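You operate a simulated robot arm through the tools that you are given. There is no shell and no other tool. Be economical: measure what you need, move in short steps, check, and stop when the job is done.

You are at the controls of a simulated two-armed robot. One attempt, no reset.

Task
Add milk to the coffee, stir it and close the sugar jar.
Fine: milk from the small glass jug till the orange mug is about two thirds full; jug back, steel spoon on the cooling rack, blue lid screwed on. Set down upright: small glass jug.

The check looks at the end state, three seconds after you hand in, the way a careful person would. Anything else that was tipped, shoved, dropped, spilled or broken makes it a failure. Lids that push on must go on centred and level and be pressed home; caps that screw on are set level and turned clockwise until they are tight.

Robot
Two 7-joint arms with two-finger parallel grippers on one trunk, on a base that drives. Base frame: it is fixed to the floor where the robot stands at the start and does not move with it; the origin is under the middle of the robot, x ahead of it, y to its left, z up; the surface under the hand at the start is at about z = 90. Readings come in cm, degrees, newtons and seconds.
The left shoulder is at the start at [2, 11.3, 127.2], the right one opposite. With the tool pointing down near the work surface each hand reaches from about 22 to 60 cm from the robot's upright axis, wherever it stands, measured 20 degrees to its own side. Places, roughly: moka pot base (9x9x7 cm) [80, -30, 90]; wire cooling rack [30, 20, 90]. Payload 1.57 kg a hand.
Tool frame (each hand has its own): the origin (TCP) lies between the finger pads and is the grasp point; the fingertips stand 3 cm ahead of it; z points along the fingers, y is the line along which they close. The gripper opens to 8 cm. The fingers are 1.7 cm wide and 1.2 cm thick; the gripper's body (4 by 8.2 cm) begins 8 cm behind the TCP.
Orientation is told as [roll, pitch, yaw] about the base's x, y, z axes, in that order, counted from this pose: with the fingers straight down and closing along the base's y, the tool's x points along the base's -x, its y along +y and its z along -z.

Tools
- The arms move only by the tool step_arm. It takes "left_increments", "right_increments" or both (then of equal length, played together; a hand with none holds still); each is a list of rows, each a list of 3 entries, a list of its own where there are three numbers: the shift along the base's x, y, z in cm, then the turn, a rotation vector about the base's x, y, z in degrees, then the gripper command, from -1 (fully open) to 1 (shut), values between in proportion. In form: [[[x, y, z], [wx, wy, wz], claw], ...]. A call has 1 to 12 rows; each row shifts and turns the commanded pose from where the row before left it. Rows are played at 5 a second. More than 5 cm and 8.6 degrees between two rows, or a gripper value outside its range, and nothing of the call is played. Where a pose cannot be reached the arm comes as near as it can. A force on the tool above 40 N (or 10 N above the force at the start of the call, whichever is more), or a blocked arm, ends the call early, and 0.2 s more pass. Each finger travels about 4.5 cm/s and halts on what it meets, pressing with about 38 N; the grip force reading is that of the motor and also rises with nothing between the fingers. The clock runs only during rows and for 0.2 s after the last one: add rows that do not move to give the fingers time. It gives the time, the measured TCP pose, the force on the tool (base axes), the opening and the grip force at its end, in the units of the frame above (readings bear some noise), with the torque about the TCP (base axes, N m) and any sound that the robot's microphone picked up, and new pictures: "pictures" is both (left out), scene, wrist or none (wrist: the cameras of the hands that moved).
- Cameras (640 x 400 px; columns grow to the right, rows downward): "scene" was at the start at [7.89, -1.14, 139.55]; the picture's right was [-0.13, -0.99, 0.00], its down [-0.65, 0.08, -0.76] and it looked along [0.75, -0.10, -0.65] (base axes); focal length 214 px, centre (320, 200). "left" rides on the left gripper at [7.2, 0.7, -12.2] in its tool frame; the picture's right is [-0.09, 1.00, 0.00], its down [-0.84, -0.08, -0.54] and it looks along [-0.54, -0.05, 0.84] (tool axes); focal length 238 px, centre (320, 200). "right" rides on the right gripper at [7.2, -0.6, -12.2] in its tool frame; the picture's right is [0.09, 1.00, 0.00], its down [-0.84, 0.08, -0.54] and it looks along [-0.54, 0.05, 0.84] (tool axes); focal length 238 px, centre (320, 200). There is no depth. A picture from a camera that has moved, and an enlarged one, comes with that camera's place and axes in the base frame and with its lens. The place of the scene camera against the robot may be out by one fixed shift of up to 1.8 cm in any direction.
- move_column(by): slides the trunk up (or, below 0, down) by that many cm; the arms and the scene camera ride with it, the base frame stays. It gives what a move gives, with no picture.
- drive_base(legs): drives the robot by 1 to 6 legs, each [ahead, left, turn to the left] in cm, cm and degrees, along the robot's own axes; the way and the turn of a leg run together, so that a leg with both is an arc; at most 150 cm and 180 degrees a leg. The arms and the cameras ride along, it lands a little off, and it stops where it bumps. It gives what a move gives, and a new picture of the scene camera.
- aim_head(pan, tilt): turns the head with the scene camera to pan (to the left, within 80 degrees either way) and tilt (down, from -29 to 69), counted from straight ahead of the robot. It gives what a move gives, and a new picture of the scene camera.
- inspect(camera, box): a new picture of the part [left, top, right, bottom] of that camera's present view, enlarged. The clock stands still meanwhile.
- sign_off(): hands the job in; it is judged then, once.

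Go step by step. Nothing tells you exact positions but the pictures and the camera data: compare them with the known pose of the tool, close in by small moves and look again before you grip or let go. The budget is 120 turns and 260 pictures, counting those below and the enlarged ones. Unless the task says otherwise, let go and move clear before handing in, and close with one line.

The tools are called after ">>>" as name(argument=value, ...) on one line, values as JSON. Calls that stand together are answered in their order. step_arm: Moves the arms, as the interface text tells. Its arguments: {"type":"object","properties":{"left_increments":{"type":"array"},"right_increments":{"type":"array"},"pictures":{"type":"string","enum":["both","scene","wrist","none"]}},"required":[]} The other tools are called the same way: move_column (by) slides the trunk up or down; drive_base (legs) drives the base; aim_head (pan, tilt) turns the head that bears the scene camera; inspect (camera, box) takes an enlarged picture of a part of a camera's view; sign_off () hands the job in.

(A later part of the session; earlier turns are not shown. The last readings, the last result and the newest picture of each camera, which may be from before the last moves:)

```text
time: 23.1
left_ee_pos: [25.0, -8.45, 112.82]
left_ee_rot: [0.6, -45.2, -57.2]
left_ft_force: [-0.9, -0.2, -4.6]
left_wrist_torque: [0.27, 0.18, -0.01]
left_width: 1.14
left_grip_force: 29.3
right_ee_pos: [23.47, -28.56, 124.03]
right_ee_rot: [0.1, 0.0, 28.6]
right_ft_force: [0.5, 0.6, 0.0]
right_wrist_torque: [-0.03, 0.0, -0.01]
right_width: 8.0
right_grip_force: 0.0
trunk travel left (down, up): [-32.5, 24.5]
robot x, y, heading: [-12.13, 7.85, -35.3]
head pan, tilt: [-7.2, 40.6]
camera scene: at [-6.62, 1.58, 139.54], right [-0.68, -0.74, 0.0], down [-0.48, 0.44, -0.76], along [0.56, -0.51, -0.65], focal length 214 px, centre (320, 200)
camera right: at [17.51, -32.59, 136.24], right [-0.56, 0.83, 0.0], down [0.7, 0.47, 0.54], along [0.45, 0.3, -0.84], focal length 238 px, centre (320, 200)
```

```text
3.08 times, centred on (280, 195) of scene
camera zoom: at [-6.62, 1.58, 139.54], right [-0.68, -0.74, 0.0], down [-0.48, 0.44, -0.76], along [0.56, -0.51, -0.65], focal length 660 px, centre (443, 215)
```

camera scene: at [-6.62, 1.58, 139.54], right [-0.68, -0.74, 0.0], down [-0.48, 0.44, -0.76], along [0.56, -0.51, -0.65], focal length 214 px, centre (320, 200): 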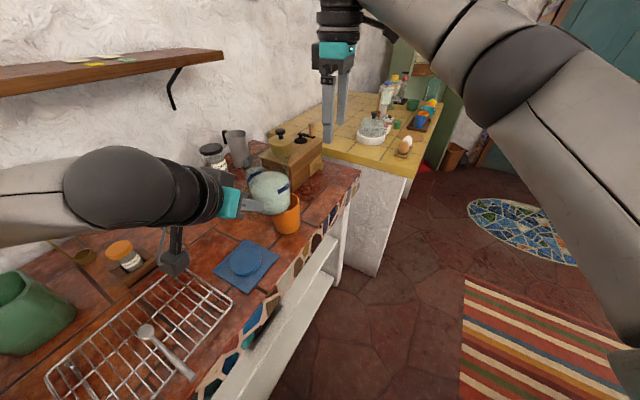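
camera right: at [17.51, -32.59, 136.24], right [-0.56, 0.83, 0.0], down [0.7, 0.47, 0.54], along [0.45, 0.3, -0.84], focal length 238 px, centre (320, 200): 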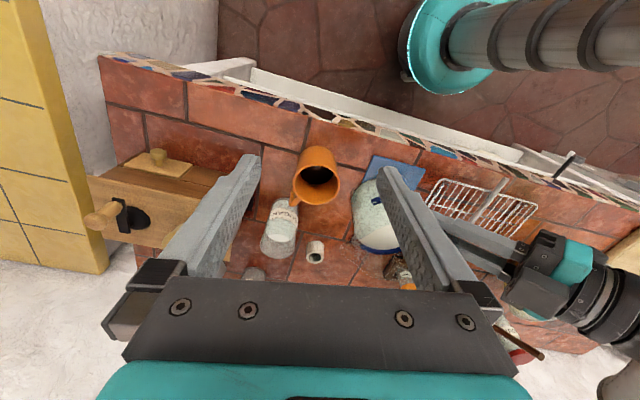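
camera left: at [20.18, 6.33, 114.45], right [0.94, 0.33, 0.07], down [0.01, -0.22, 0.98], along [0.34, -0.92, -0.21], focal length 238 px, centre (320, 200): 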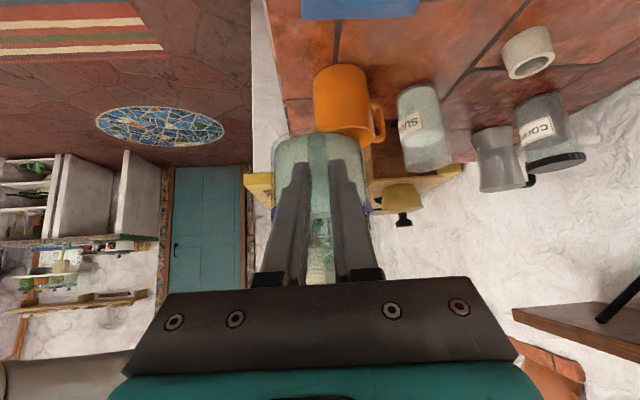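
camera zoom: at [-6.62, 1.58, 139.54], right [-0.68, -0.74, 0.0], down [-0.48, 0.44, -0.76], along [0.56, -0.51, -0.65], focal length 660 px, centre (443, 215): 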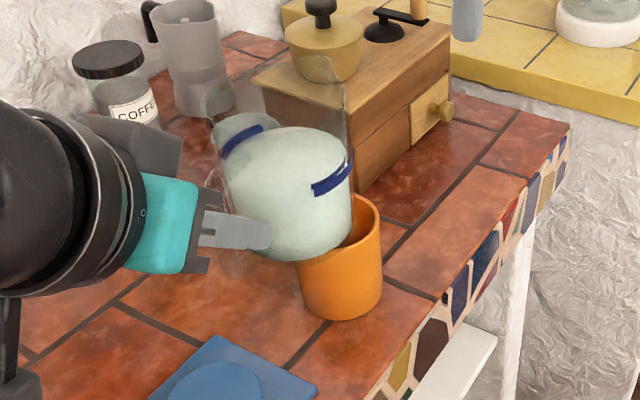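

I can see into the mug: coffee is at z≈92.4 and the rim at ≈98.5, so the target level is z≈96. I'll tilt the first 32° while still high and check the lip's position.

>>> step_arm(left_increments=[[[0.4, 0.2, 0], [3.36, 2.16, 0], 1], [[0.4, 0.2, 0], [3.36, 2.16, 0], 1], [[0.3, 0.2, 0], [3.36, 2.16, 0], 1], [[0, 0.1, 0], [3.36, 2.16, 0], 1], [[0, 0, 0], [3.36, 2.16, 0], 1], [[0, 0, 0], [3.36, 2.16, 0], 1], [[0, 0, 0], [3.36, 2.16, 0], 1], [[0, 0, 0], [3.36, 2.16, 0], 1], [[0, 0, 0], [0, 0, 0], 1]], pictures="both")

>>> inspect(camera="right", box=[220, 80, 420, 240])

>>> inspect(camera="scene", box=[200, 130, 360, 260])

```text
time: 25.1
left_ee_pos: [26.13, -7.69, 112.89]
left_ee_rot: [0.5, -13.2, -57.3]
left_ft_force: [-0.4, 0.2, -4.7]
left_wrist_torque: [0.18, 0.12, -0.03]
left_width: 1.13
left_grip_force: 28.7
right_ee_pos: [23.44, -28.48, 124.02]
right_ee_rot: [0.1, 0.0, 28.7]
right_ft_force: [-0.4, 0.5, -0.2]
right_wrist_torque: [0.0, 0.02, 0.0]
right_width: 7.98
right_grip_force: 0.1
trunk travel left (down, up): [-32.5, 24.5]
robot x, y, heading: [-12.45, 7.91, -35.2]
head pan, tilt: [-7.2, 40.6]
camera scene: at [-6.64, 1.6, 139.55], right [-0.68, -0.74, 0.0], down [-0.48, 0.44, -0.76], along [0.56, -0.51, -0.65], focal length 214 px, centre (320, 200)
camera left: at [21.38, 0.85, 123.15], right [0.89, 0.46, 0.03], down [0.3, -0.63, 0.72], along [0.35, -0.63, -0.69], focal length 238 px, centre (320, 200)
```

scene: 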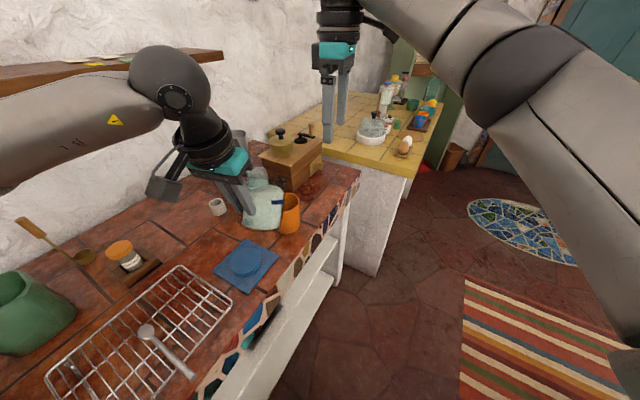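
left: 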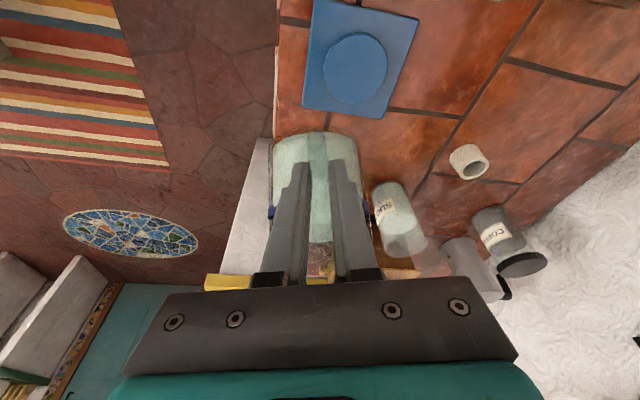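

```text
2.50 times, centred on (320, 160) of right
camera zoom: at [17.47, -32.57, 136.26], right [-0.56, 0.83, 0.0], down [0.7, 0.47, 0.54], along [0.45, 0.3, -0.84], focal length 596 px, centre (320, 300)
```

zoom: 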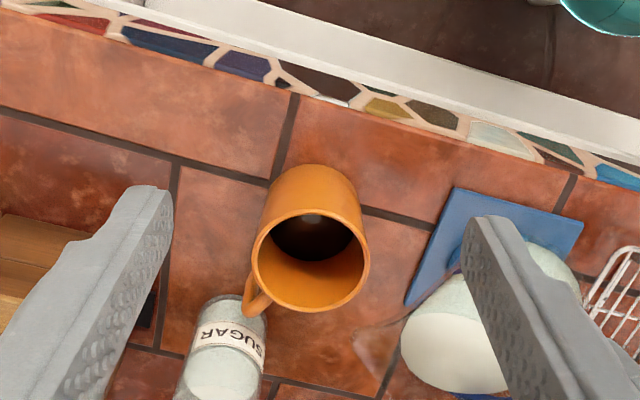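

```text
3.08 times, centred on (280, 195) of scene
camera zoom: at [-6.64, 1.6, 139.55], right [-0.68, -0.74, 0.0], down [-0.48, 0.44, -0.76], along [0.56, -0.51, -0.65], focal length 660 px, centre (443, 215)
```

zoom: 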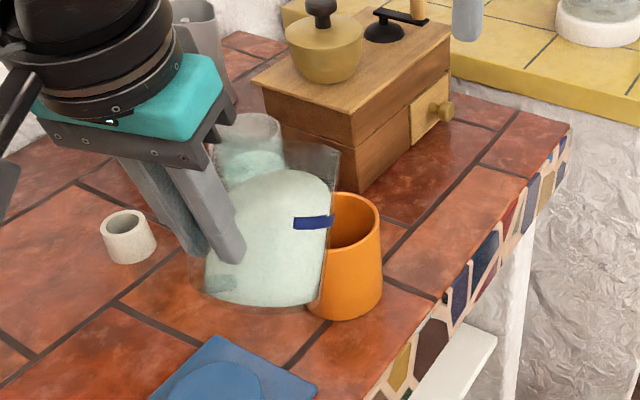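

I need a closer look at the lip.

>>> inspect(camera="right", box=[300, 170, 420, 250])

>>> inspect(camera="scene", box=[240, 155, 310, 205])

```text
5.00 times, centred on (360, 210) of right
camera zoom: at [17.47, -32.57, 136.26], right [-0.56, 0.83, 0.0], down [0.7, 0.47, 0.54], along [0.45, 0.3, -0.84], focal length 1192 px, centre (120, 150)
```

zoom: 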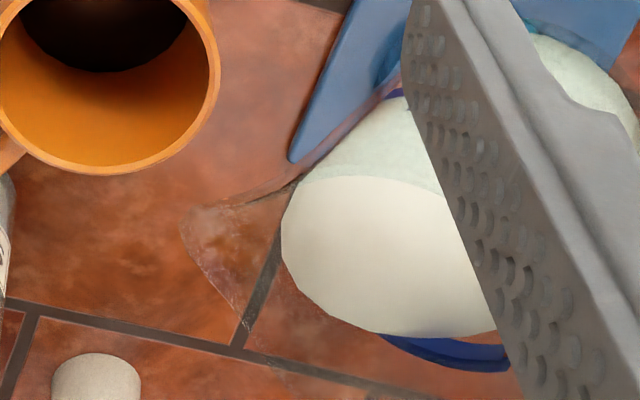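

```text
8.00 times, centred on (275, 180) of scene
camera zoom: at [-6.64, 1.6, 139.55], right [-0.68, -0.74, 0.0], down [-0.48, 0.44, -0.76], along [0.56, -0.51, -0.65], focal length 1716 px, centre (680, 360)
```

zoom: 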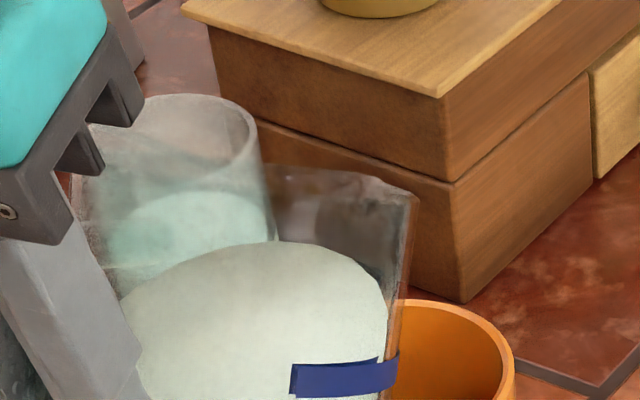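

The two views agree that the lip is about 14 cm ahead of the TCP and slightly right of the jug axis. I'll lower and shift toward the mug while tilting to 42°.

>>> step_arm(left_increments=[[[0.28, -0.22, -0.92], [1.68, 1.08, 0], 1], [[0.28, -0.22, -0.92], [1.68, 1.08, 0], 1], [[0.28, -0.22, -0.92], [1.68, 1.08, 0], 1], [[0.28, -0.22, -0.92], [1.68, 1.08, 0], 1], [[0.28, -0.22, -0.92], [1.68, 1.08, 0], 1], [[0, 0, 0], [0, 0, 0], 1]], pictures="none")

>>> inspect(camera="right", box=[260, 130, 420, 250])

>>> inspect(camera="scene", box=[230, 155, 330, 245])

```text
time: 26.5
left_ee_pos: [27.61, -8.78, 108.27]
left_ee_rot: [0.5, -3.3, -57.3]
left_ft_force: [0.9, 0.1, -4.6]
left_wrist_torque: [0.17, 0.04, 0.02]
left_width: 1.13
left_grip_force: 28.9
right_ee_pos: [23.46, -28.5, 123.97]
right_ee_rot: [0.1, 0.0, 28.6]
right_ft_force: [0.4, -0.1, -0.1]
right_wrist_torque: [0.0, -0.01, 0.01]
right_width: 7.98
right_grip_force: 0.0
trunk travel left (down, up): [-32.5, 24.5]
robot x, y, heading: [-12.36, 7.79, -35.1]
head pan, tilt: [-7.2, 40.6]
```

```text
3.33 times, centred on (340, 190) of right
camera zoom: at [17.47, -32.58, 136.26], right [-0.56, 0.83, 0.0], down [0.7, 0.47, 0.54], along [0.45, 0.3, -0.84], focal length 794 px, centre (253, 233)
```

zoom: 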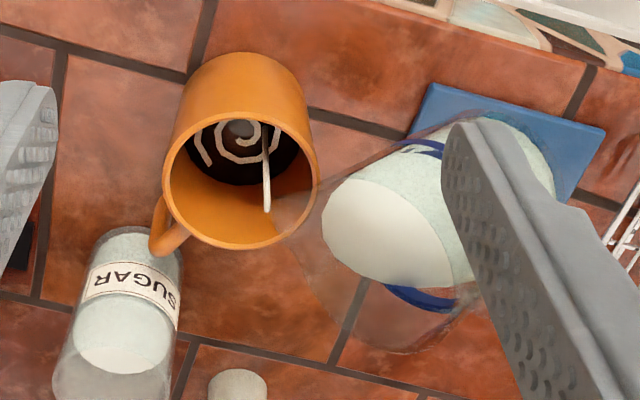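

```text
4.44 times, centred on (280, 200) of scene
camera zoom: at [-6.65, 1.59, 139.55], right [-0.68, -0.74, 0.0], down [-0.48, 0.44, -0.76], along [0.56, -0.51, -0.65], focal length 953 px, centre (498, 200)
```

zoom: 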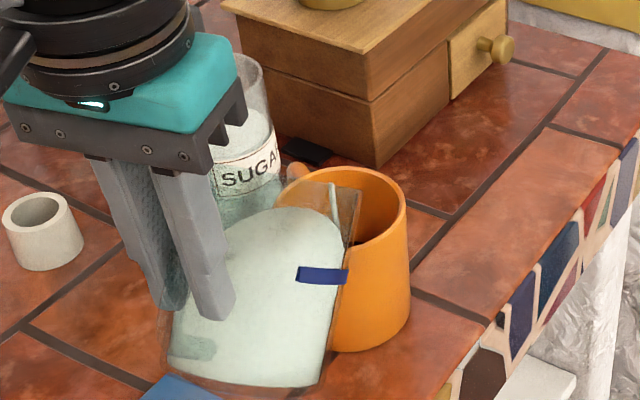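

The milk already flows in a thin stream that lands well inside the mug. I'll hold and watch the level.

>>> step_arm(left_increments=[[[0, 0, 0], [0, 0, 0], 1], [[0, 0, 0], [0, 0, 0], 1], [[0, 0, 0], [0, 0, 0], 1], [[0, 0, 0], [0, 0, 0], 1]], pictures="none")

>>> inspect(camera="right", box=[260, 130, 420, 250])

```text
time: 27.5
left_ee_pos: [27.6, -8.77, 108.33]
left_ee_rot: [0.5, -3.3, -57.3]
left_ft_force: [0.0, 0.2, -4.8]
left_wrist_torque: [0.17, 0.09, -0.01]
left_width: 1.12
left_grip_force: 29.1
right_ee_pos: [23.52, -28.5, 123.89]
right_ee_rot: [0.1, 0.0, 28.6]
right_ft_force: [-0.6, -0.8, 0.4]
right_wrist_torque: [-0.01, 0.02, -0.01]
right_width: 8.0
right_grip_force: 0.0
trunk travel left (down, up): [-32.5, 24.5]
robot x, y, heading: [-12.25, 8.35, -35.2]
head pan, tilt: [-7.2, 40.6]
```

```text
3.33 times, centred on (340, 190) of right
camera zoom: at [17.47, -32.59, 136.25], right [-0.56, 0.83, 0.0], down [0.7, 0.47, 0.54], along [0.45, 0.3, -0.84], focal length 794 px, centre (253, 233)
```

zoom: 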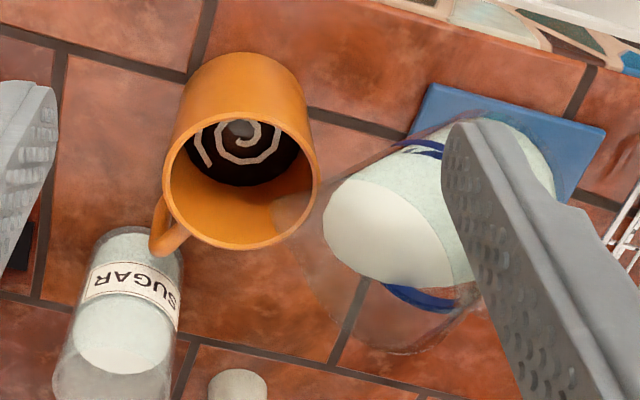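

Flow stopped at this tilt, so I'll tilt on in small steps while keeping the lip in place.

>>> step_arm(left_increments=[[[0.12, -0.19, 0.44], [1.68, 1.08, 0], 1], [[0.12, -0.19, 0.44], [1.68, 1.08, 0], 1], [[0, 0, 0], [0, 0, 0], 1], [[0, 0, 0], [0, 0, 0], 1], [[0, 0, 0], [0, 0, 0], 1]], pictures="none")

>>> inspect(camera="right", box=[260, 130, 420, 250])

```text
time: 28.7
left_ee_pos: [27.71, -9.12, 109.07]
left_ee_rot: [0.5, 0.7, -57.2]
left_ft_force: [0.3, 0.2, -4.4]
left_wrist_torque: [0.12, 0.06, -0.02]
left_width: 1.14
left_grip_force: 29.2
right_ee_pos: [23.47, -28.51, 124.02]
right_ee_rot: [0.1, -0.1, 28.6]
right_ft_force: [0.9, -1.1, 0.1]
right_wrist_torque: [-0.01, 0.0, -0.04]
right_width: 7.96
right_grip_force: 0.0
trunk travel left (down, up): [-32.5, 24.5]
robot x, y, heading: [-12.38, 7.89, -35.0]
head pan, tilt: [-7.2, 40.6]
```

```text
3.33 times, centred on (340, 190) of right
camera zoom: at [17.47, -32.59, 136.26], right [-0.56, 0.83, 0.0], down [0.7, 0.47, 0.54], along [0.45, 0.3, -0.84], focal length 794 px, centre (253, 233)
```

zoom: 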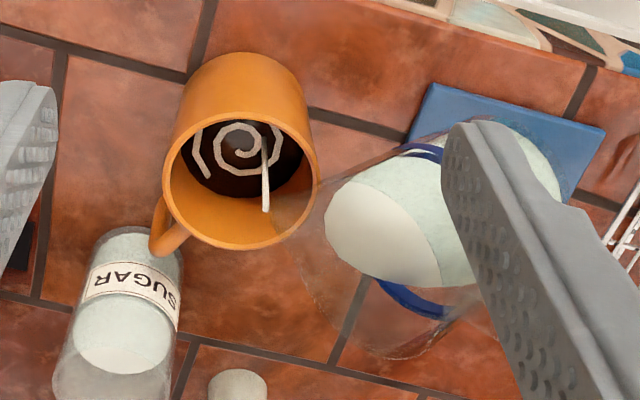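

The level is rising and it's still flowing, so I'll hold briefly and take a closer look at the mug.

>>> step_arm(left_increments=[[[0, 0, 0], [0, 0, 0], 1], [[0, 0, 0], [0, 0, 0], 1]], pictures="none")

>>> inspect(camera="right", box=[290, 140, 350, 210])

```text
time: 29.3
left_ee_pos: [27.79, -9.13, 109.09]
left_ee_rot: [0.5, 0.7, -57.3]
left_ft_force: [-0.1, 0.2, -5.2]
left_wrist_torque: [0.13, 0.06, 0.03]
left_width: 1.14
left_grip_force: 28.7
right_ee_pos: [23.5, -28.57, 123.93]
right_ee_rot: [0.0, 0.0, 28.5]
right_ft_force: [0.5, 1.1, 0.5]
right_wrist_torque: [0.03, -0.04, 0.01]
right_width: 8.01
right_grip_force: 0.0
trunk travel left (down, up): [-32.5, 24.5]
robot x, y, heading: [-11.75, 7.64, -35.5]
head pan, tilt: [-7.2, 40.6]
```

```text
5.71 times, centred on (320, 175) of right
camera zoom: at [17.47, -32.59, 136.25], right [-0.56, 0.83, 0.0], down [0.7, 0.47, 0.54], along [0.45, 0.3, -0.84], focal length 1362 px, centre (320, 343)
```

zoom: 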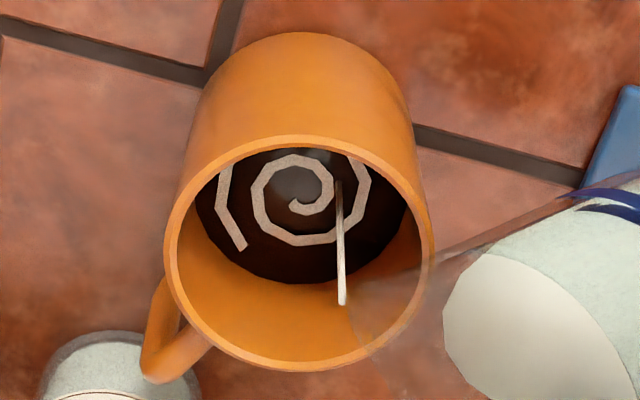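

The far coffee edge is at row 283 and my target is row ≈318. I'll tilt a further 3°.

>>> step_arm(left_increments=[[[0.1, -0.15, 0.34], [1.26, 0.81, 0], 1], [[0.1, -0.15, 0.34], [1.26, 0.81, 0], 1], [[0, 0, 0], [0, 0, 0], 1], [[0, 0, 0], [0, 0, 0], 1], [[0, 0, 0], [0, 0, 0], 1]], pictures="none")

>>> inspect(camera="right", box=[290, 140, 350, 210])

```text
time: 30.5
left_ee_pos: [27.84, -9.55, 109.95]
left_ee_rot: [0.4, 3.7, -57.3]
left_ft_force: [-0.1, 0.7, -4.3]
left_wrist_torque: [0.1, 0.05, -0.01]
left_width: 1.15
left_grip_force: 28.8
right_ee_pos: [23.5, -28.6, 124.02]
right_ee_rot: [0.1, -0.1, 28.6]
right_ft_force: [0.7, 0.1, 0.4]
right_wrist_torque: [0.02, -0.02, 0.04]
right_width: 8.0
right_grip_force: 0.1
trunk travel left (down, up): [-32.5, 24.5]
robot x, y, heading: [-12.26, 8.18, -35.4]
head pan, tilt: [-7.2, 40.6]
```

```text
5.71 times, centred on (320, 175) of right
camera zoom: at [17.47, -32.59, 136.26], right [-0.56, 0.83, 0.0], down [0.7, 0.47, 0.54], along [0.45, 0.3, -0.84], focal length 1362 px, centre (320, 343)
```

zoom: 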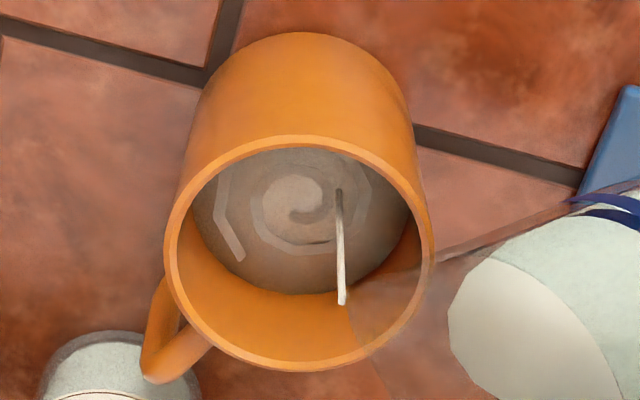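

Row 293 now, so about 3° more.

>>> step_arm(left_increments=[[[0.1, -0.16, 0.34], [1.26, 0.81, 0], 1], [[0.1, -0.16, 0.34], [1.26, 0.81, 0], 1], [[0, 0, 0], [0, 0, 0], 1], [[0, 0, 0], [0, 0, 0], 1], [[0, 0, 0], [0, 0, 0], 1], [[0, 0, 0], [0, 0, 0], 1]], pictures="none")

>>> inspect(camera="right", box=[290, 140, 350, 210])

```text
time: 31.9
left_ee_pos: [28.15, -9.95, 110.54]
left_ee_rot: [0.5, 6.6, -57.3]
left_ft_force: [0.4, -0.5, -3.5]
left_wrist_torque: [0.05, 0.05, -0.02]
left_width: 1.12
left_grip_force: 28.7
right_ee_pos: [23.51, -28.5, 124.01]
right_ee_rot: [0.2, -0.1, 28.6]
right_ft_force: [-0.1, -0.7, 0.2]
right_wrist_torque: [0.02, 0.01, -0.01]
right_width: 8.01
right_grip_force: 0.1
trunk travel left (down, up): [-32.5, 24.5]
robot x, y, heading: [-12.34, 7.88, -35.0]
head pan, tilt: [-7.2, 40.6]
```

```text
5.71 times, centred on (320, 175) of right
camera zoom: at [17.46, -32.59, 136.26], right [-0.56, 0.83, 0.0], down [0.7, 0.47, 0.54], along [0.45, 0.3, -0.84], focal length 1362 px, centre (320, 343)
```

zoom: 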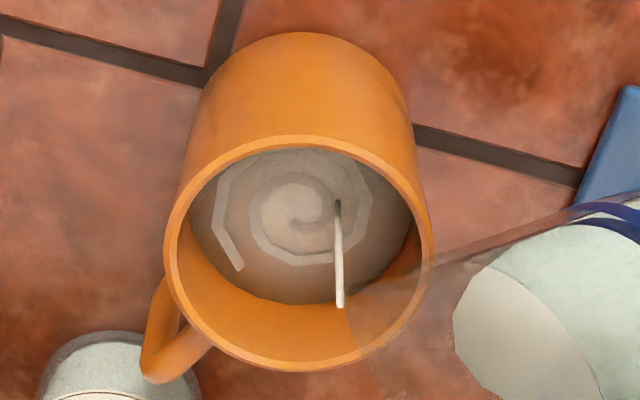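

Row 304 and still flowing. I'll go on with a small tilt.

>>> step_arm(left_increments=[[[0.1, -0.16, 0.34], [1.26, 0.81, 0], 1], [[0.05, -0.08, 0.17], [0.63, 0.4, 0], 1], [[0, 0, 0], [0, 0, 0], 1], [[0, 0, 0], [0, 0, 0], 1], [[0, 0, 0], [0, 0, 0], 1]], pictures="none")

>>> inspect(camera="right", box=[290, 140, 350, 210])

>>> inspect(camera="scene", box=[230, 155, 330, 245])

```text
time: 33.1
left_ee_pos: [28.37, -10.16, 111.07]
left_ee_rot: [0.5, 8.9, -57.3]
left_ft_force: [-0.8, -0.6, -3.5]
left_wrist_torque: [0.06, 0.02, 0.0]
left_width: 1.11
left_grip_force: 28.5
right_ee_pos: [23.39, -28.5, 124.05]
right_ee_rot: [0.2, -0.1, 28.6]
right_ft_force: [0.4, -0.4, 0.9]
right_wrist_torque: [0.0, -0.01, 0.0]
right_width: 7.98
right_grip_force: 0.0
trunk travel left (down, up): [-32.5, 24.5]
robot x, y, heading: [-11.99, 7.79, -35.5]
head pan, tilt: [-7.2, 40.6]
```

```text
5.71 times, centred on (320, 175) of right
camera zoom: at [17.46, -32.58, 136.26], right [-0.56, 0.83, 0.0], down [0.7, 0.47, 0.54], along [0.45, 0.3, -0.84], focal length 1362 px, centre (320, 343)
```

zoom: 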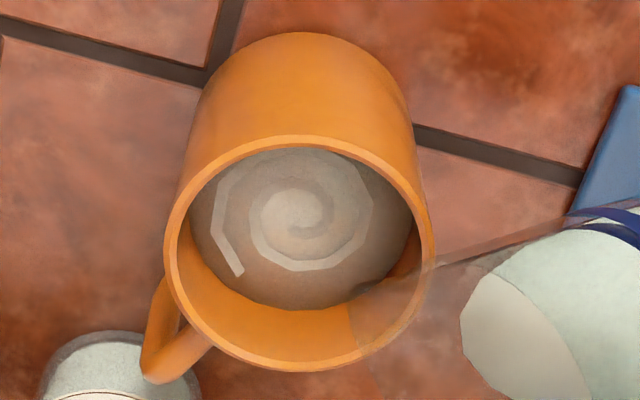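

```text
4.44 times, centred on (280, 200) of scene
camera zoom: at [-6.65, 1.58, 139.55], right [-0.68, -0.74, 0.0], down [-0.48, 0.44, -0.76], along [0.56, -0.51, -0.65], focal length 953 px, centre (498, 200)
```

zoom: 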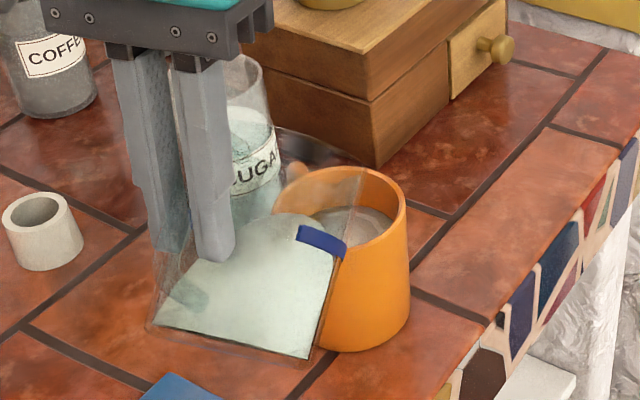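

Row 309, about 59 % full by my estimate, and the flow has stopped. One more small tilt.

>>> step_arm(left_increments=[[[0.1, -0.16, 0.34], [1.26, 0.81, 0], 1], [[0.05, -0.08, 0.17], [0.63, 0.4, 0], 1], [[0, 0, 0], [0, 0, 0], 1], [[0, 0, 0], [0, 0, 0], 1], [[0, 0, 0], [0, 0, 0], 1], [[0, 0, 0], [0, 0, 0], 1]], pictures="none")

>>> inspect(camera="right", box=[290, 140, 350, 210])

```text
time: 34.5
left_ee_pos: [28.49, -10.34, 111.53]
left_ee_rot: [0.5, 11.2, -57.3]
left_ft_force: [0.3, -0.2, -2.5]
left_wrist_torque: [0.03, 0.05, 0.02]
left_width: 1.11
left_grip_force: 28.7
right_ee_pos: [23.42, -28.59, 124.1]
right_ee_rot: [0.1, 0.0, 28.6]
right_ft_force: [-0.5, 0.0, 0.7]
right_wrist_torque: [0.0, 0.02, -0.01]
right_width: 7.99
right_grip_force: 0.0
trunk travel left (down, up): [-32.5, 24.5]
robot x, y, heading: [-12.07, 7.89, -35.1]
head pan, tilt: [-7.2, 40.6]
```

```text
5.71 times, centred on (320, 175) of right
camera zoom: at [17.46, -32.58, 136.26], right [-0.56, 0.83, 0.0], down [0.7, 0.47, 0.54], along [0.45, 0.3, -0.84], focal length 1362 px, centre (320, 343)
```

zoom: 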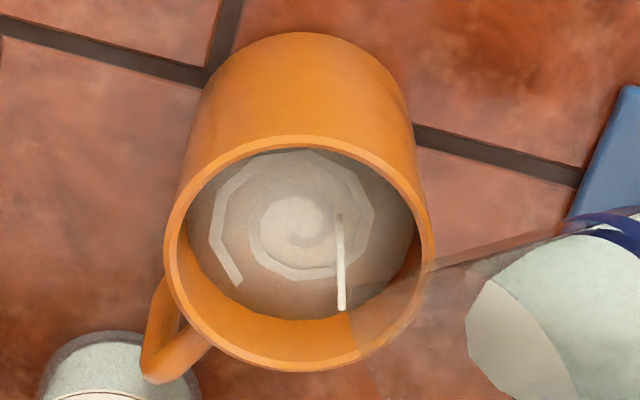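

The far edge is at row ≈319, which is the target. I'll tilt back now.

>>> step_arm(left_increments=[[[-0.1, 0.2, 0], [-4.2, -2.7, 0], 1], [[-0.1, 0.2, 0], [-4.2, -2.7, 0], 1], [[-0.1, 0.2, 0], [-4.2, -2.7, 0], 1], [[-0.1, 0.2, 0], [-4.2, -2.7, 0], 1], [[0, 0, 0.5], [-3.36, -2.16, 0], 1], [[0, 0, 0.5], [-3.36, -2.16, 0], 1], [[0, 0, 0.5], [-3.36, -2.16, 0], 1], [[0, 0, 0.5], [-3.36, -2.16, 0], 1], [[0, 0, 0], [0, 0, 0], 1]], pictures="scene")

>>> inspect(camera="right", box=[250, 120, 410, 240])

```text
time: 36.5
left_ee_pos: [28.07, -9.68, 113.62]
left_ee_rot: [0.6, -24.9, -57.3]
left_ft_force: [0.7, -0.8, -4.2]
left_wrist_torque: [0.14, 0.07, 0.03]
left_width: 1.12
left_grip_force: 28.8
right_ee_pos: [23.47, -28.43, 124.05]
right_ee_rot: [0.1, 0.0, 28.6]
right_ft_force: [0.0, 0.3, 0.5]
right_wrist_torque: [0.0, 0.0, 0.01]
right_width: 8.0
right_grip_force: 0.0
trunk travel left (down, up): [-32.5, 24.5]
robot x, y, heading: [-12.36, 8.11, -35.3]
head pan, tilt: [-7.2, 40.6]
camera scene: at [-6.65, 1.57, 139.55], right [-0.68, -0.74, 0.0], down [-0.48, 0.44, -0.76], along [0.56, -0.51, -0.65], focal length 214 px, centre (320, 200)
```

scene: 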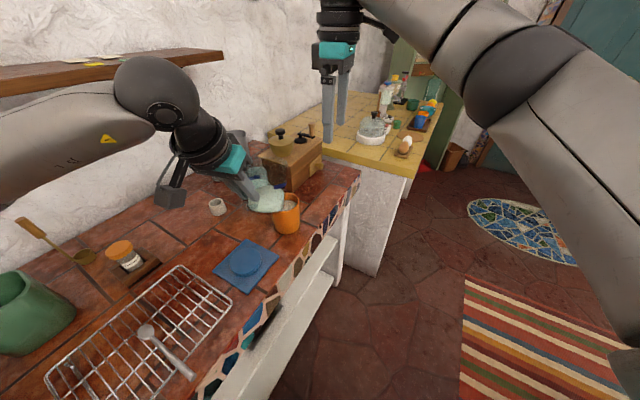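

```text
3.33 times, centred on (330, 180) of right
camera zoom: at [17.47, -32.6, 136.25], right [-0.56, 0.83, 0.0], down [0.7, 0.47, 0.54], along [0.45, 0.3, -0.84], focal length 794 px, centre (287, 267)
```

zoom: 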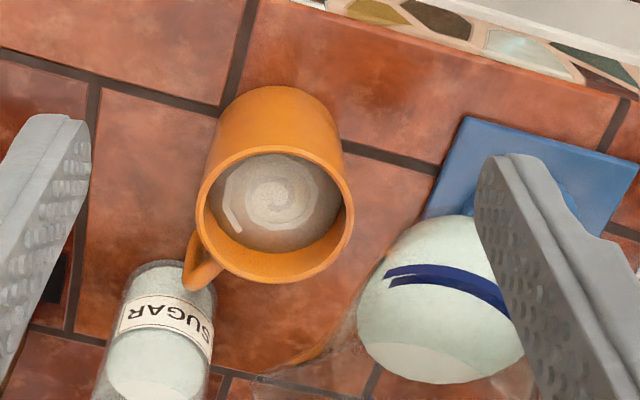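

No drips. I'll level the jug, then drive back.

>>> step_arm(left_increments=[[[-0.3, 0.5, 0], [-4.2, -2.7, 0], 1], [[-0.3, 0.5, 0], [-4.2, -2.7, 0], 1], [[-0.3, 0.5, 0], [-4.2, -2.7, 0], 1], [[-0.3, 0.5, 0], [-4.3, -2.75, 0], 1], [[0, 0, 0], [0, 0, 0], 1]], pictures="none")

>>> drive_base(legs=[[0, 0, 17], [0, 0, 18], [0, -18, 0]])

```text
time: 37.7
left_ee_pos: [26.76, -7.55, 113.69]
left_ee_rot: [0.5, -45.0, -57.3]
left_ft_force: [0.8, 0.7, -2.3]
left_wrist_torque: [0.22, 0.1, -0.02]
left_width: 1.1
left_grip_force: 28.6
right_ee_pos: [23.43, -28.65, 124.08]
right_ee_rot: [0.1, -0.1, 28.6]
right_ft_force: [0.2, -0.8, -0.2]
right_wrist_torque: [0.02, -0.01, -0.01]
right_width: 7.99
right_grip_force: 0.1
trunk travel left (down, up): [-32.5, 24.5]
robot x, y, heading: [-11.88, 7.97, -35.2]
head pan, tilt: [-7.2, 40.6]
```

```text
time: 41.2
left_ee_pos: [28.65, -0.43, 113.57]
left_ee_rot: [0.6, -44.8, -22.3]
left_ft_force: [0.1, -0.8, -2.9]
left_wrist_torque: [0.08, 0.2, 0.01]
left_width: 1.11
left_grip_force: 28.5
right_ee_pos: [37.8, -19.57, 123.97]
right_ee_rot: [0.1, -0.1, 63.6]
right_ft_force: [0.3, -0.7, 0.1]
right_wrist_torque: [0.02, 0.0, -0.05]
right_width: 8.02
right_grip_force: 0.1
trunk travel left (down, up): [-32.5, 24.5]
robot x, y, heading: [-12.03, -9.97, -0.1]
head pan, tilt: [-7.2, 40.6]
camera scene: at [-4.36, -11.34, 139.55], right [-0.13, -0.99, 0.0], down [-0.64, 0.09, -0.76], along [0.75, -0.1, -0.65], focal length 214 px, centre (320, 200)
```

scene: 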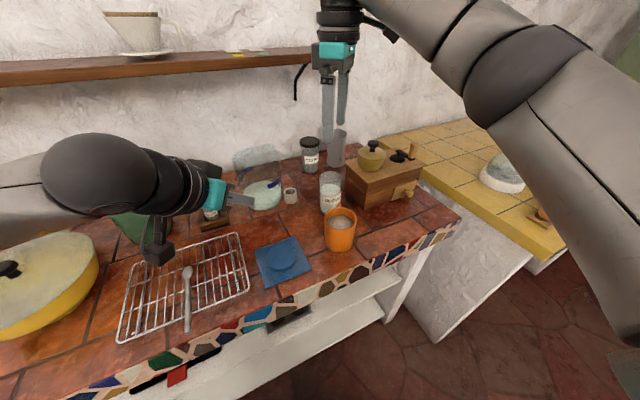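

Back at the original stance. I'll move the jug over its place.

>>> step_arm(left_increments=[[[1.75, 0.25, 0], [0, 0, 2.2], 1], [[1.75, 0.25, 0], [0, 0, 2.2], 1], [[1.75, 0.25, -1.5], [0, 0, 2.2], 1], [[1.75, 0.25, -1.5], [0, 0, 2.2], 1], [[1.75, 0.25, -2], [-0.3, 0, 2.2], 1], [[1.79, 0.25, -2.5], [-0.3, 0, 2.3], 1], [[0, 0, -3], [0, 0, 0], 1], [[0, 0, -3], [0, 0, 0], 1], [[0, 0, 0], [0, 0, 0], 1]], pictures="scene")

>>> inspect(camera="scene", box=[190, 150, 370, 270])

>>> inspect(camera="left", box=[160, 60, 480, 260])

```text
time: 43.2
left_ee_pos: [39.37, 1.12, 99.72]
left_ee_rot: [-0.3, -45.1, -8.4]
left_ft_force: [0.2, -0.4, -3.0]
left_wrist_torque: [0.05, 0.18, 0.0]
left_width: 1.13
left_grip_force: 29.1
right_ee_pos: [37.8, -19.42, 124.07]
right_ee_rot: [0.0, 0.0, 63.6]
right_ft_force: [-0.3, -0.2, 0.4]
right_wrist_torque: [-0.01, 0.01, 0.02]
right_width: 8.03
right_grip_force: 0.2
trunk travel left (down, up): [-32.5, 24.5]
robot x, y, heading: [-12.06, -9.74, -0.3]
head pan, tilt: [-7.2, 40.6]
camera scene: at [-4.36, -11.25, 139.55], right [-0.13, -0.99, 0.0], down [-0.64, 0.08, -0.76], along [0.75, -0.1, -0.65], focal length 214 px, centre (320, 200)
```

scene: 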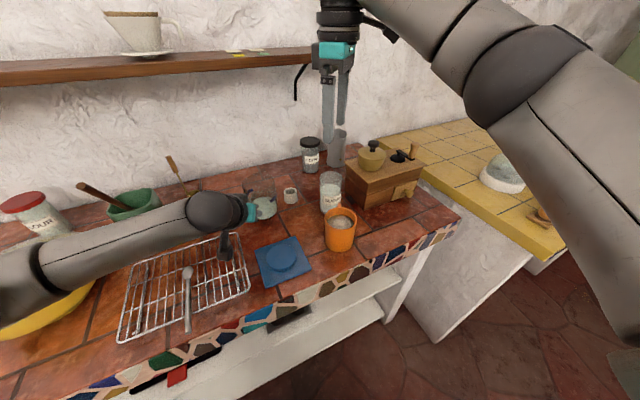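

```text
3.33 times, centred on (280, 210) of scene
camera zoom: at [-4.36, -11.25, 139.55], right [-0.13, -0.99, 0.0], down [-0.64, 0.08, -0.76], along [0.75, -0.1, -0.65], focal length 715 px, centre (453, 167)
```

zoom: 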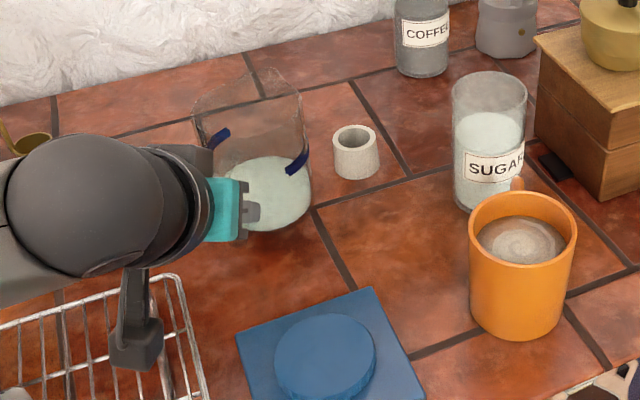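

```text
2.00 times, centred on (320, 160) of left
camera zoom: at [25.94, 3.79, 103.32], right [0.21, 0.98, 0.06], down [0.2, -0.1, 0.97], along [0.96, -0.2, -0.21], focal length 477 px, centre (320, 280)
```

zoom: 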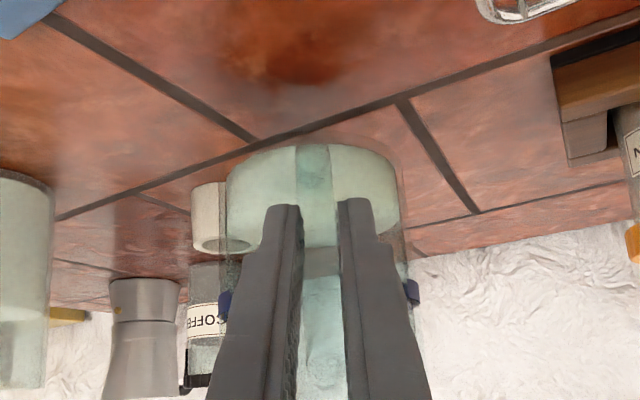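

The coffee level looks right at about two thirds. I'll lower the jug the last 3.6 cm gently.

>>> step_arm(left_increments=[[[-0.1, 0, -1], [0, 0, 0], 1], [[0, 0, -1], [0, 0, 0], 1], [[0, 0, -0.7], [0, 0, 0], 1], [[0, 0, -0.4], [0, 0, 0], 1], [[0, 0, -0.3], [0, 0, 0], 1], [[0, 0, -0.15], [0, 0, 0], 1], [[0, 0, 0], [0, 0, 0], 1]], pictures="none")

>>> inspect(camera="left", box=[160, 60, 480, 260])

```text
time: 44.8
left_ee_pos: [39.02, 1.08, 96.45]
left_ee_rot: [-0.3, -45.0, -8.4]
left_ft_force: [0.1, 0.0, -2.8]
left_wrist_torque: [0.06, 0.16, -0.01]
left_width: 1.13
left_grip_force: 28.7
right_ee_pos: [37.79, -19.43, 124.14]
right_ee_rot: [0.1, 0.1, 63.6]
right_ft_force: [-0.2, 0.0, -0.6]
right_wrist_torque: [0.01, 0.01, -0.01]
right_width: 8.0
right_grip_force: 0.0
trunk travel left (down, up): [-32.5, 24.5]
robot x, y, heading: [-12.27, -10.12, -0.4]
head pan, tilt: [-7.2, 40.6]
```

```text
2.00 times, centred on (320, 160) of left
camera zoom: at [25.69, 3.89, 100.06], right [0.21, 0.98, 0.06], down [0.2, -0.1, 0.98], along [0.96, -0.2, -0.21], focal length 477 px, centre (320, 280)
```

zoom: 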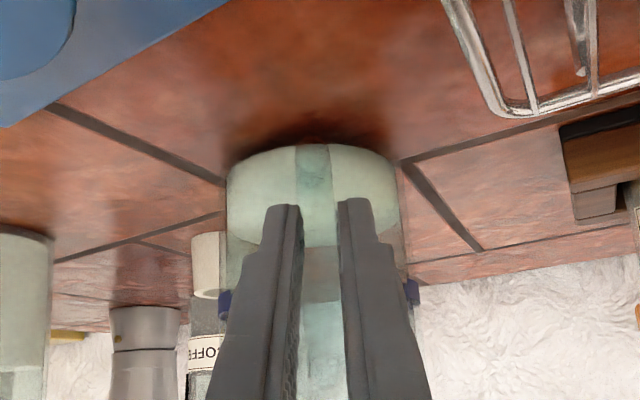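

Almost down, with no contact force yet. I'll creep the last few millimetres.

>>> step_arm(left_increments=[[[0, 0, -0.15], [0, 0, 0], 1], [[0, 0, -0.1], [0, 0, 0], 1], [[0, 0, -0.05], [0, 0, 0], 1], [[0, 0, 0], [0, 0, 0], 1]], pictures="none")

```text
time: 45.8
left_ee_pos: [39.12, 1.1, 96.18]
left_ee_rot: [-0.3, -45.2, -8.4]
left_ft_force: [-2.3, 0.2, 7.8]
left_wrist_torque: [-0.08, -0.8, 0.05]
left_width: 1.14
left_grip_force: 29.1
right_ee_pos: [37.73, -19.51, 124.14]
right_ee_rot: [-0.1, -0.1, 63.5]
right_ft_force: [-0.1, 0.9, 0.6]
right_wrist_torque: [0.01, 0.02, -0.04]
right_width: 7.99
right_grip_force: 0.1
trunk travel left (down, up): [-32.5, 24.5]
robot x, y, heading: [-12.43, -10.42, -0.3]
head pan, tilt: [-7.2, 40.6]
```

Contact (~10 N on the table). I'll ease up a touch, open and back out along the approach line.

>>> step_arm(left_increments=[[[0, 0, 0.07], [0, 0, 0], 1], [[0, 0, 0], [0, 0, 0], 0.7], [[0, 0, 0], [0, 0, 0], 0.4], [[0, 0, 0], [0, 0, 0], 0], [[0, 0, 0], [0, 0, 0], 0], [[-1, 0.15, 0.9], [0, 0, 0], 0], [[-1.5, 0.2, 1.5], [0, 0, 0], 0], [[-2.5, 0.3, 2.5], [0, 0, 0], -0.3], [[-2.5, 0.3, 2.5], [0, 0, 0], -1], [[-2.5, 0.3, 2.5], [0, 0, 0], -1], [[0, 0, 0], [0, 0, 0], -1]], pictures="wrist")

>>> inspect(camera="scene", box=[190, 150, 370, 270])

```text
time: 48.2
left_ee_pos: [29.16, 2.25, 106.22]
left_ee_rot: [-0.2, -45.0, -8.3]
left_ft_force: [0.6, -0.4, -0.5]
left_wrist_torque: [0.0, -0.01, -0.04]
left_width: 8.01
left_grip_force: 0.2
right_ee_pos: [37.98, -19.42, 124.19]
right_ee_rot: [0.0, 0.1, 63.7]
right_ft_force: [-0.3, -0.2, -0.3]
right_wrist_torque: [0.0, 0.02, 0.0]
right_width: 7.99
right_grip_force: 0.0
trunk travel left (down, up): [-32.5, 24.5]
robot x, y, heading: [-12.29, -9.71, -0.2]
head pan, tilt: [-7.2, 40.6]
camera left: at [15.68, 5.06, 109.84], right [0.21, 0.98, 0.06], down [0.2, -0.1, 0.98], along [0.96, -0.19, -0.21], focal length 238 px, centre (320, 200)
```

left: 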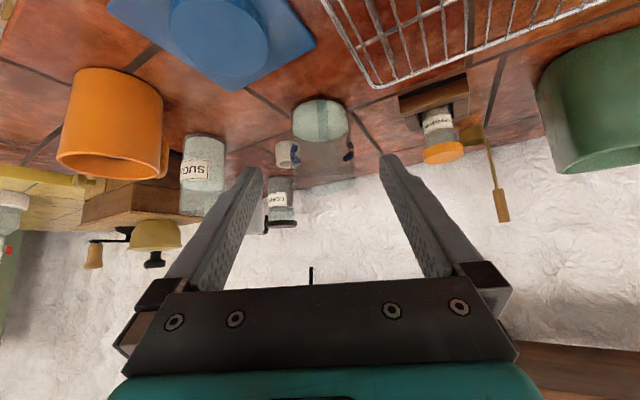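

```text
3.33 times, centred on (280, 210) of scene
camera zoom: at [-4.36, -11.25, 139.55], right [-0.13, -0.99, 0.0], down [-0.65, 0.08, -0.76], along [0.75, -0.1, -0.65], focal length 715 px, centre (453, 167)
```

zoom: 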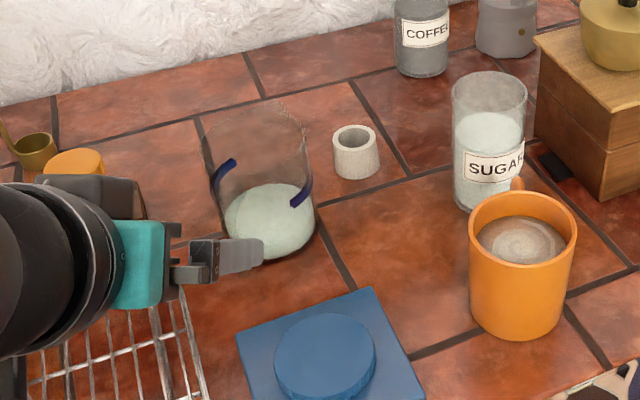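

The jug stands upright in its place. Now the spoon: I'll measure it.

>>> step_arm(left_increments=[[[-2, 2, 4], [0, 7.5, 0], -1], [[-2, 2, 4], [0, 7.5, 0], -1], [[-2, 2, 3], [0, 7.5, 0], -1], [[-2, 1, 2], [0, 7.5, 0], -1], [[-2, 1, 2], [0, 7.5, 0], -1], [[-1, 1, 2], [0, 7.5, 0], -1], [[0, 0, 0], [0, 0, 8.3], -1], [[0, 0, 0], [0, 0, 0], -1]], pictures="wrist")

>>> inspect(camera="scene", box=[100, 220, 280, 360])

>>> inspect(camera="left", box=[180, 0, 500, 200])

```text
time: 50.0
left_ee_pos: [18.06, 11.46, 123.26]
left_ee_rot: [-6.3, -0.2, 2.4]
left_ft_force: [-0.5, -0.3, -0.3]
left_wrist_torque: [0.02, 0.01, -0.04]
left_width: 7.97
left_grip_force: 0.0
right_ee_pos: [37.82, -19.5, 123.99]
right_ee_rot: [0.1, 0.1, 63.6]
right_ft_force: [0.4, 0.4, -0.5]
right_wrist_torque: [-0.05, 0.03, 0.04]
right_width: 7.98
right_grip_force: 0.0
trunk travel left (down, up): [-32.5, 24.5]
robot x, y, heading: [-11.88, -9.87, -0.1]
head pan, tilt: [-7.2, 40.6]
camera left: at [10.81, 13.1, 135.26], right [0.05, 0.99, -0.11], down [0.83, 0.02, 0.55], along [0.55, -0.12, -0.83], focal length 238 px, centre (320, 200)
```

left: 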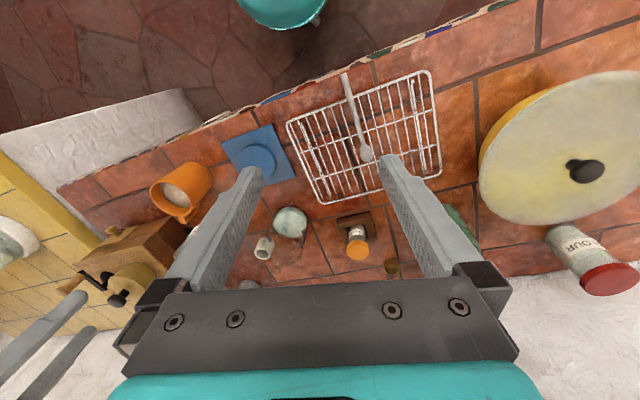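

```text
2.86 times, centred on (190, 290) of scene
camera zoom: at [-4.39, -11.26, 139.55], right [-0.13, -0.99, 0.0], down [-0.64, 0.08, -0.76], along [0.75, -0.1, -0.65], focal length 613 px, centre (691, -57)
```

zoom: 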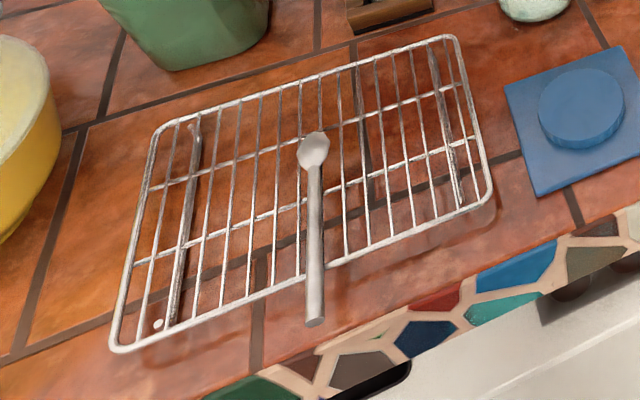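

```text
2.00 times, centred on (340, 100) of left
camera zoom: at [10.81, 13.1, 135.26], right [0.05, 0.99, -0.11], down [0.83, 0.02, 0.55], along [0.55, -0.12, -0.83], focal length 477 px, centre (280, 400)
```

zoom: 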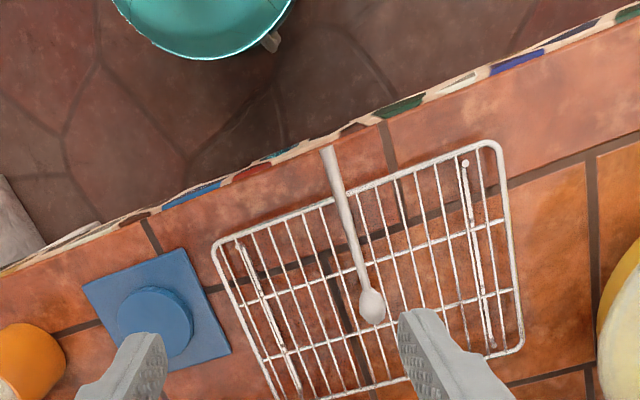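

The spoon is about 15 cm long: bowl near [28.2,16], handle end near [15.1,11.9], z≈93, yaw 17.6°. I'll set the left hand, pitched 45°, behind its overhanging handle end.

>>> step_arm(left_increments=[[[-0.8, 0, -2.2], [6.3, 0, -2.4], -1], [[-0.8, -0.1, -2.2], [0, -7.5, 0], -1], [[-0.8, -0.1, -2.2], [0, -7.5, 0], -1], [[-0.8, -0.1, -2.2], [0, -7.5, 0], -1], [[-0.8, -0.1, -2.2], [0, -7.5, 0], -1], [[-0.8, -0.1, -2.2], [0, -7.5, 0], -1], [[-0.8, -0.1, -2.2], [0, -7.5, 0], -1], [[-0.8, -0.1, -2.2], [0, 0, 8.2], -1], [[-0.6, -0.2, -2.2], [0, 0, 8.2], -1], [[0, 0, 0], [0, 0, 1.2], -1], [[0, 0, 0], [0, 0, 0], -1]], pictures="both")

>>> inspect(camera="left", box=[220, 60, 420, 220])

```text
time: 52.4
left_ee_pos: [26.16, 14.01, 106.09]
left_ee_rot: [0.2, -45.5, 17.7]
left_ft_force: [-1.3, 0.2, 0.0]
left_wrist_torque: [0.0, 0.01, 0.0]
left_width: 7.96
left_grip_force: 0.0
left hand out of reach, approached as far as the arm can: row 4, 5, 6, 7, 8
right_ee_pos: [37.8, -19.48, 123.97]
right_ee_rot: [0.1, -0.1, 63.5]
right_ft_force: [-0.1, 0.2, -0.1]
right_wrist_torque: [-0.02, -0.01, -0.01]
right_width: 7.99
right_grip_force: 0.0
trunk travel left (down, up): [-32.5, 24.5]
robot x, y, heading: [-12.09, -10.2, -0.2]
head pan, tilt: [-7.2, 40.6]
camera scene: at [-4.38, -11.25, 139.55], right [-0.13, -0.99, 0.0], down [-0.64, 0.08, -0.76], along [0.75, -0.1, -0.65], focal length 214 px, centre (320, 200)
camera left: at [12.86, 10.45, 109.53], right [-0.24, 0.97, 0.07], down [0.22, -0.01, 0.98], along [0.95, 0.25, -0.21], focal length 238 px, centre (320, 200)
```

scene: 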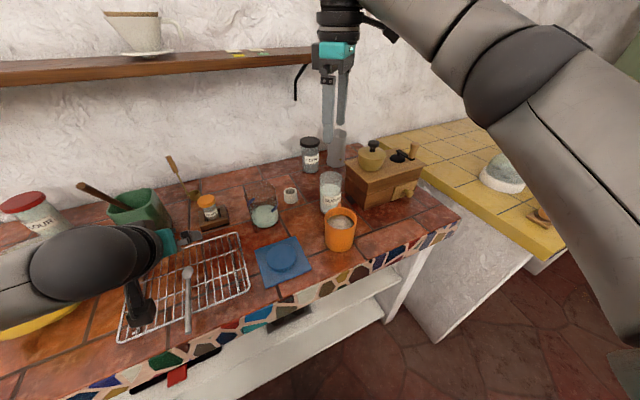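
left: 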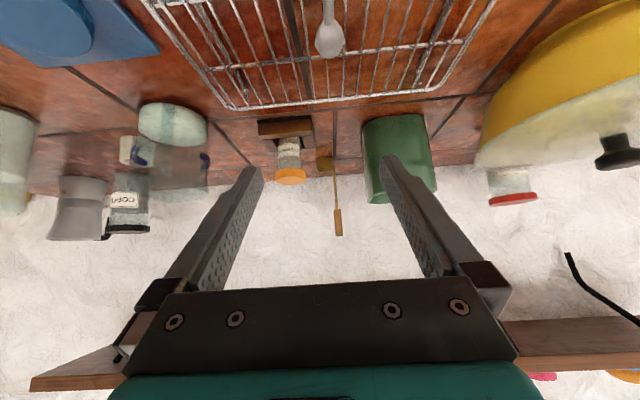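

```text
2.50 times, centred on (320, 140) of left
camera zoom: at [12.86, 10.45, 109.53], right [-0.24, 0.97, 0.07], down [0.22, -0.01, 0.98], along [0.95, 0.25, -0.21], focal length 596 px, centre (320, 350)
```

zoom: 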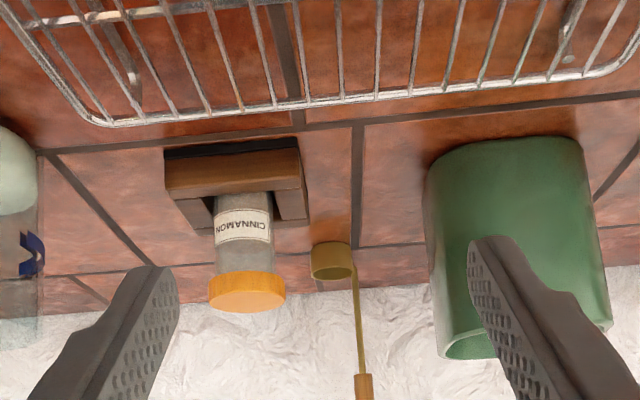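

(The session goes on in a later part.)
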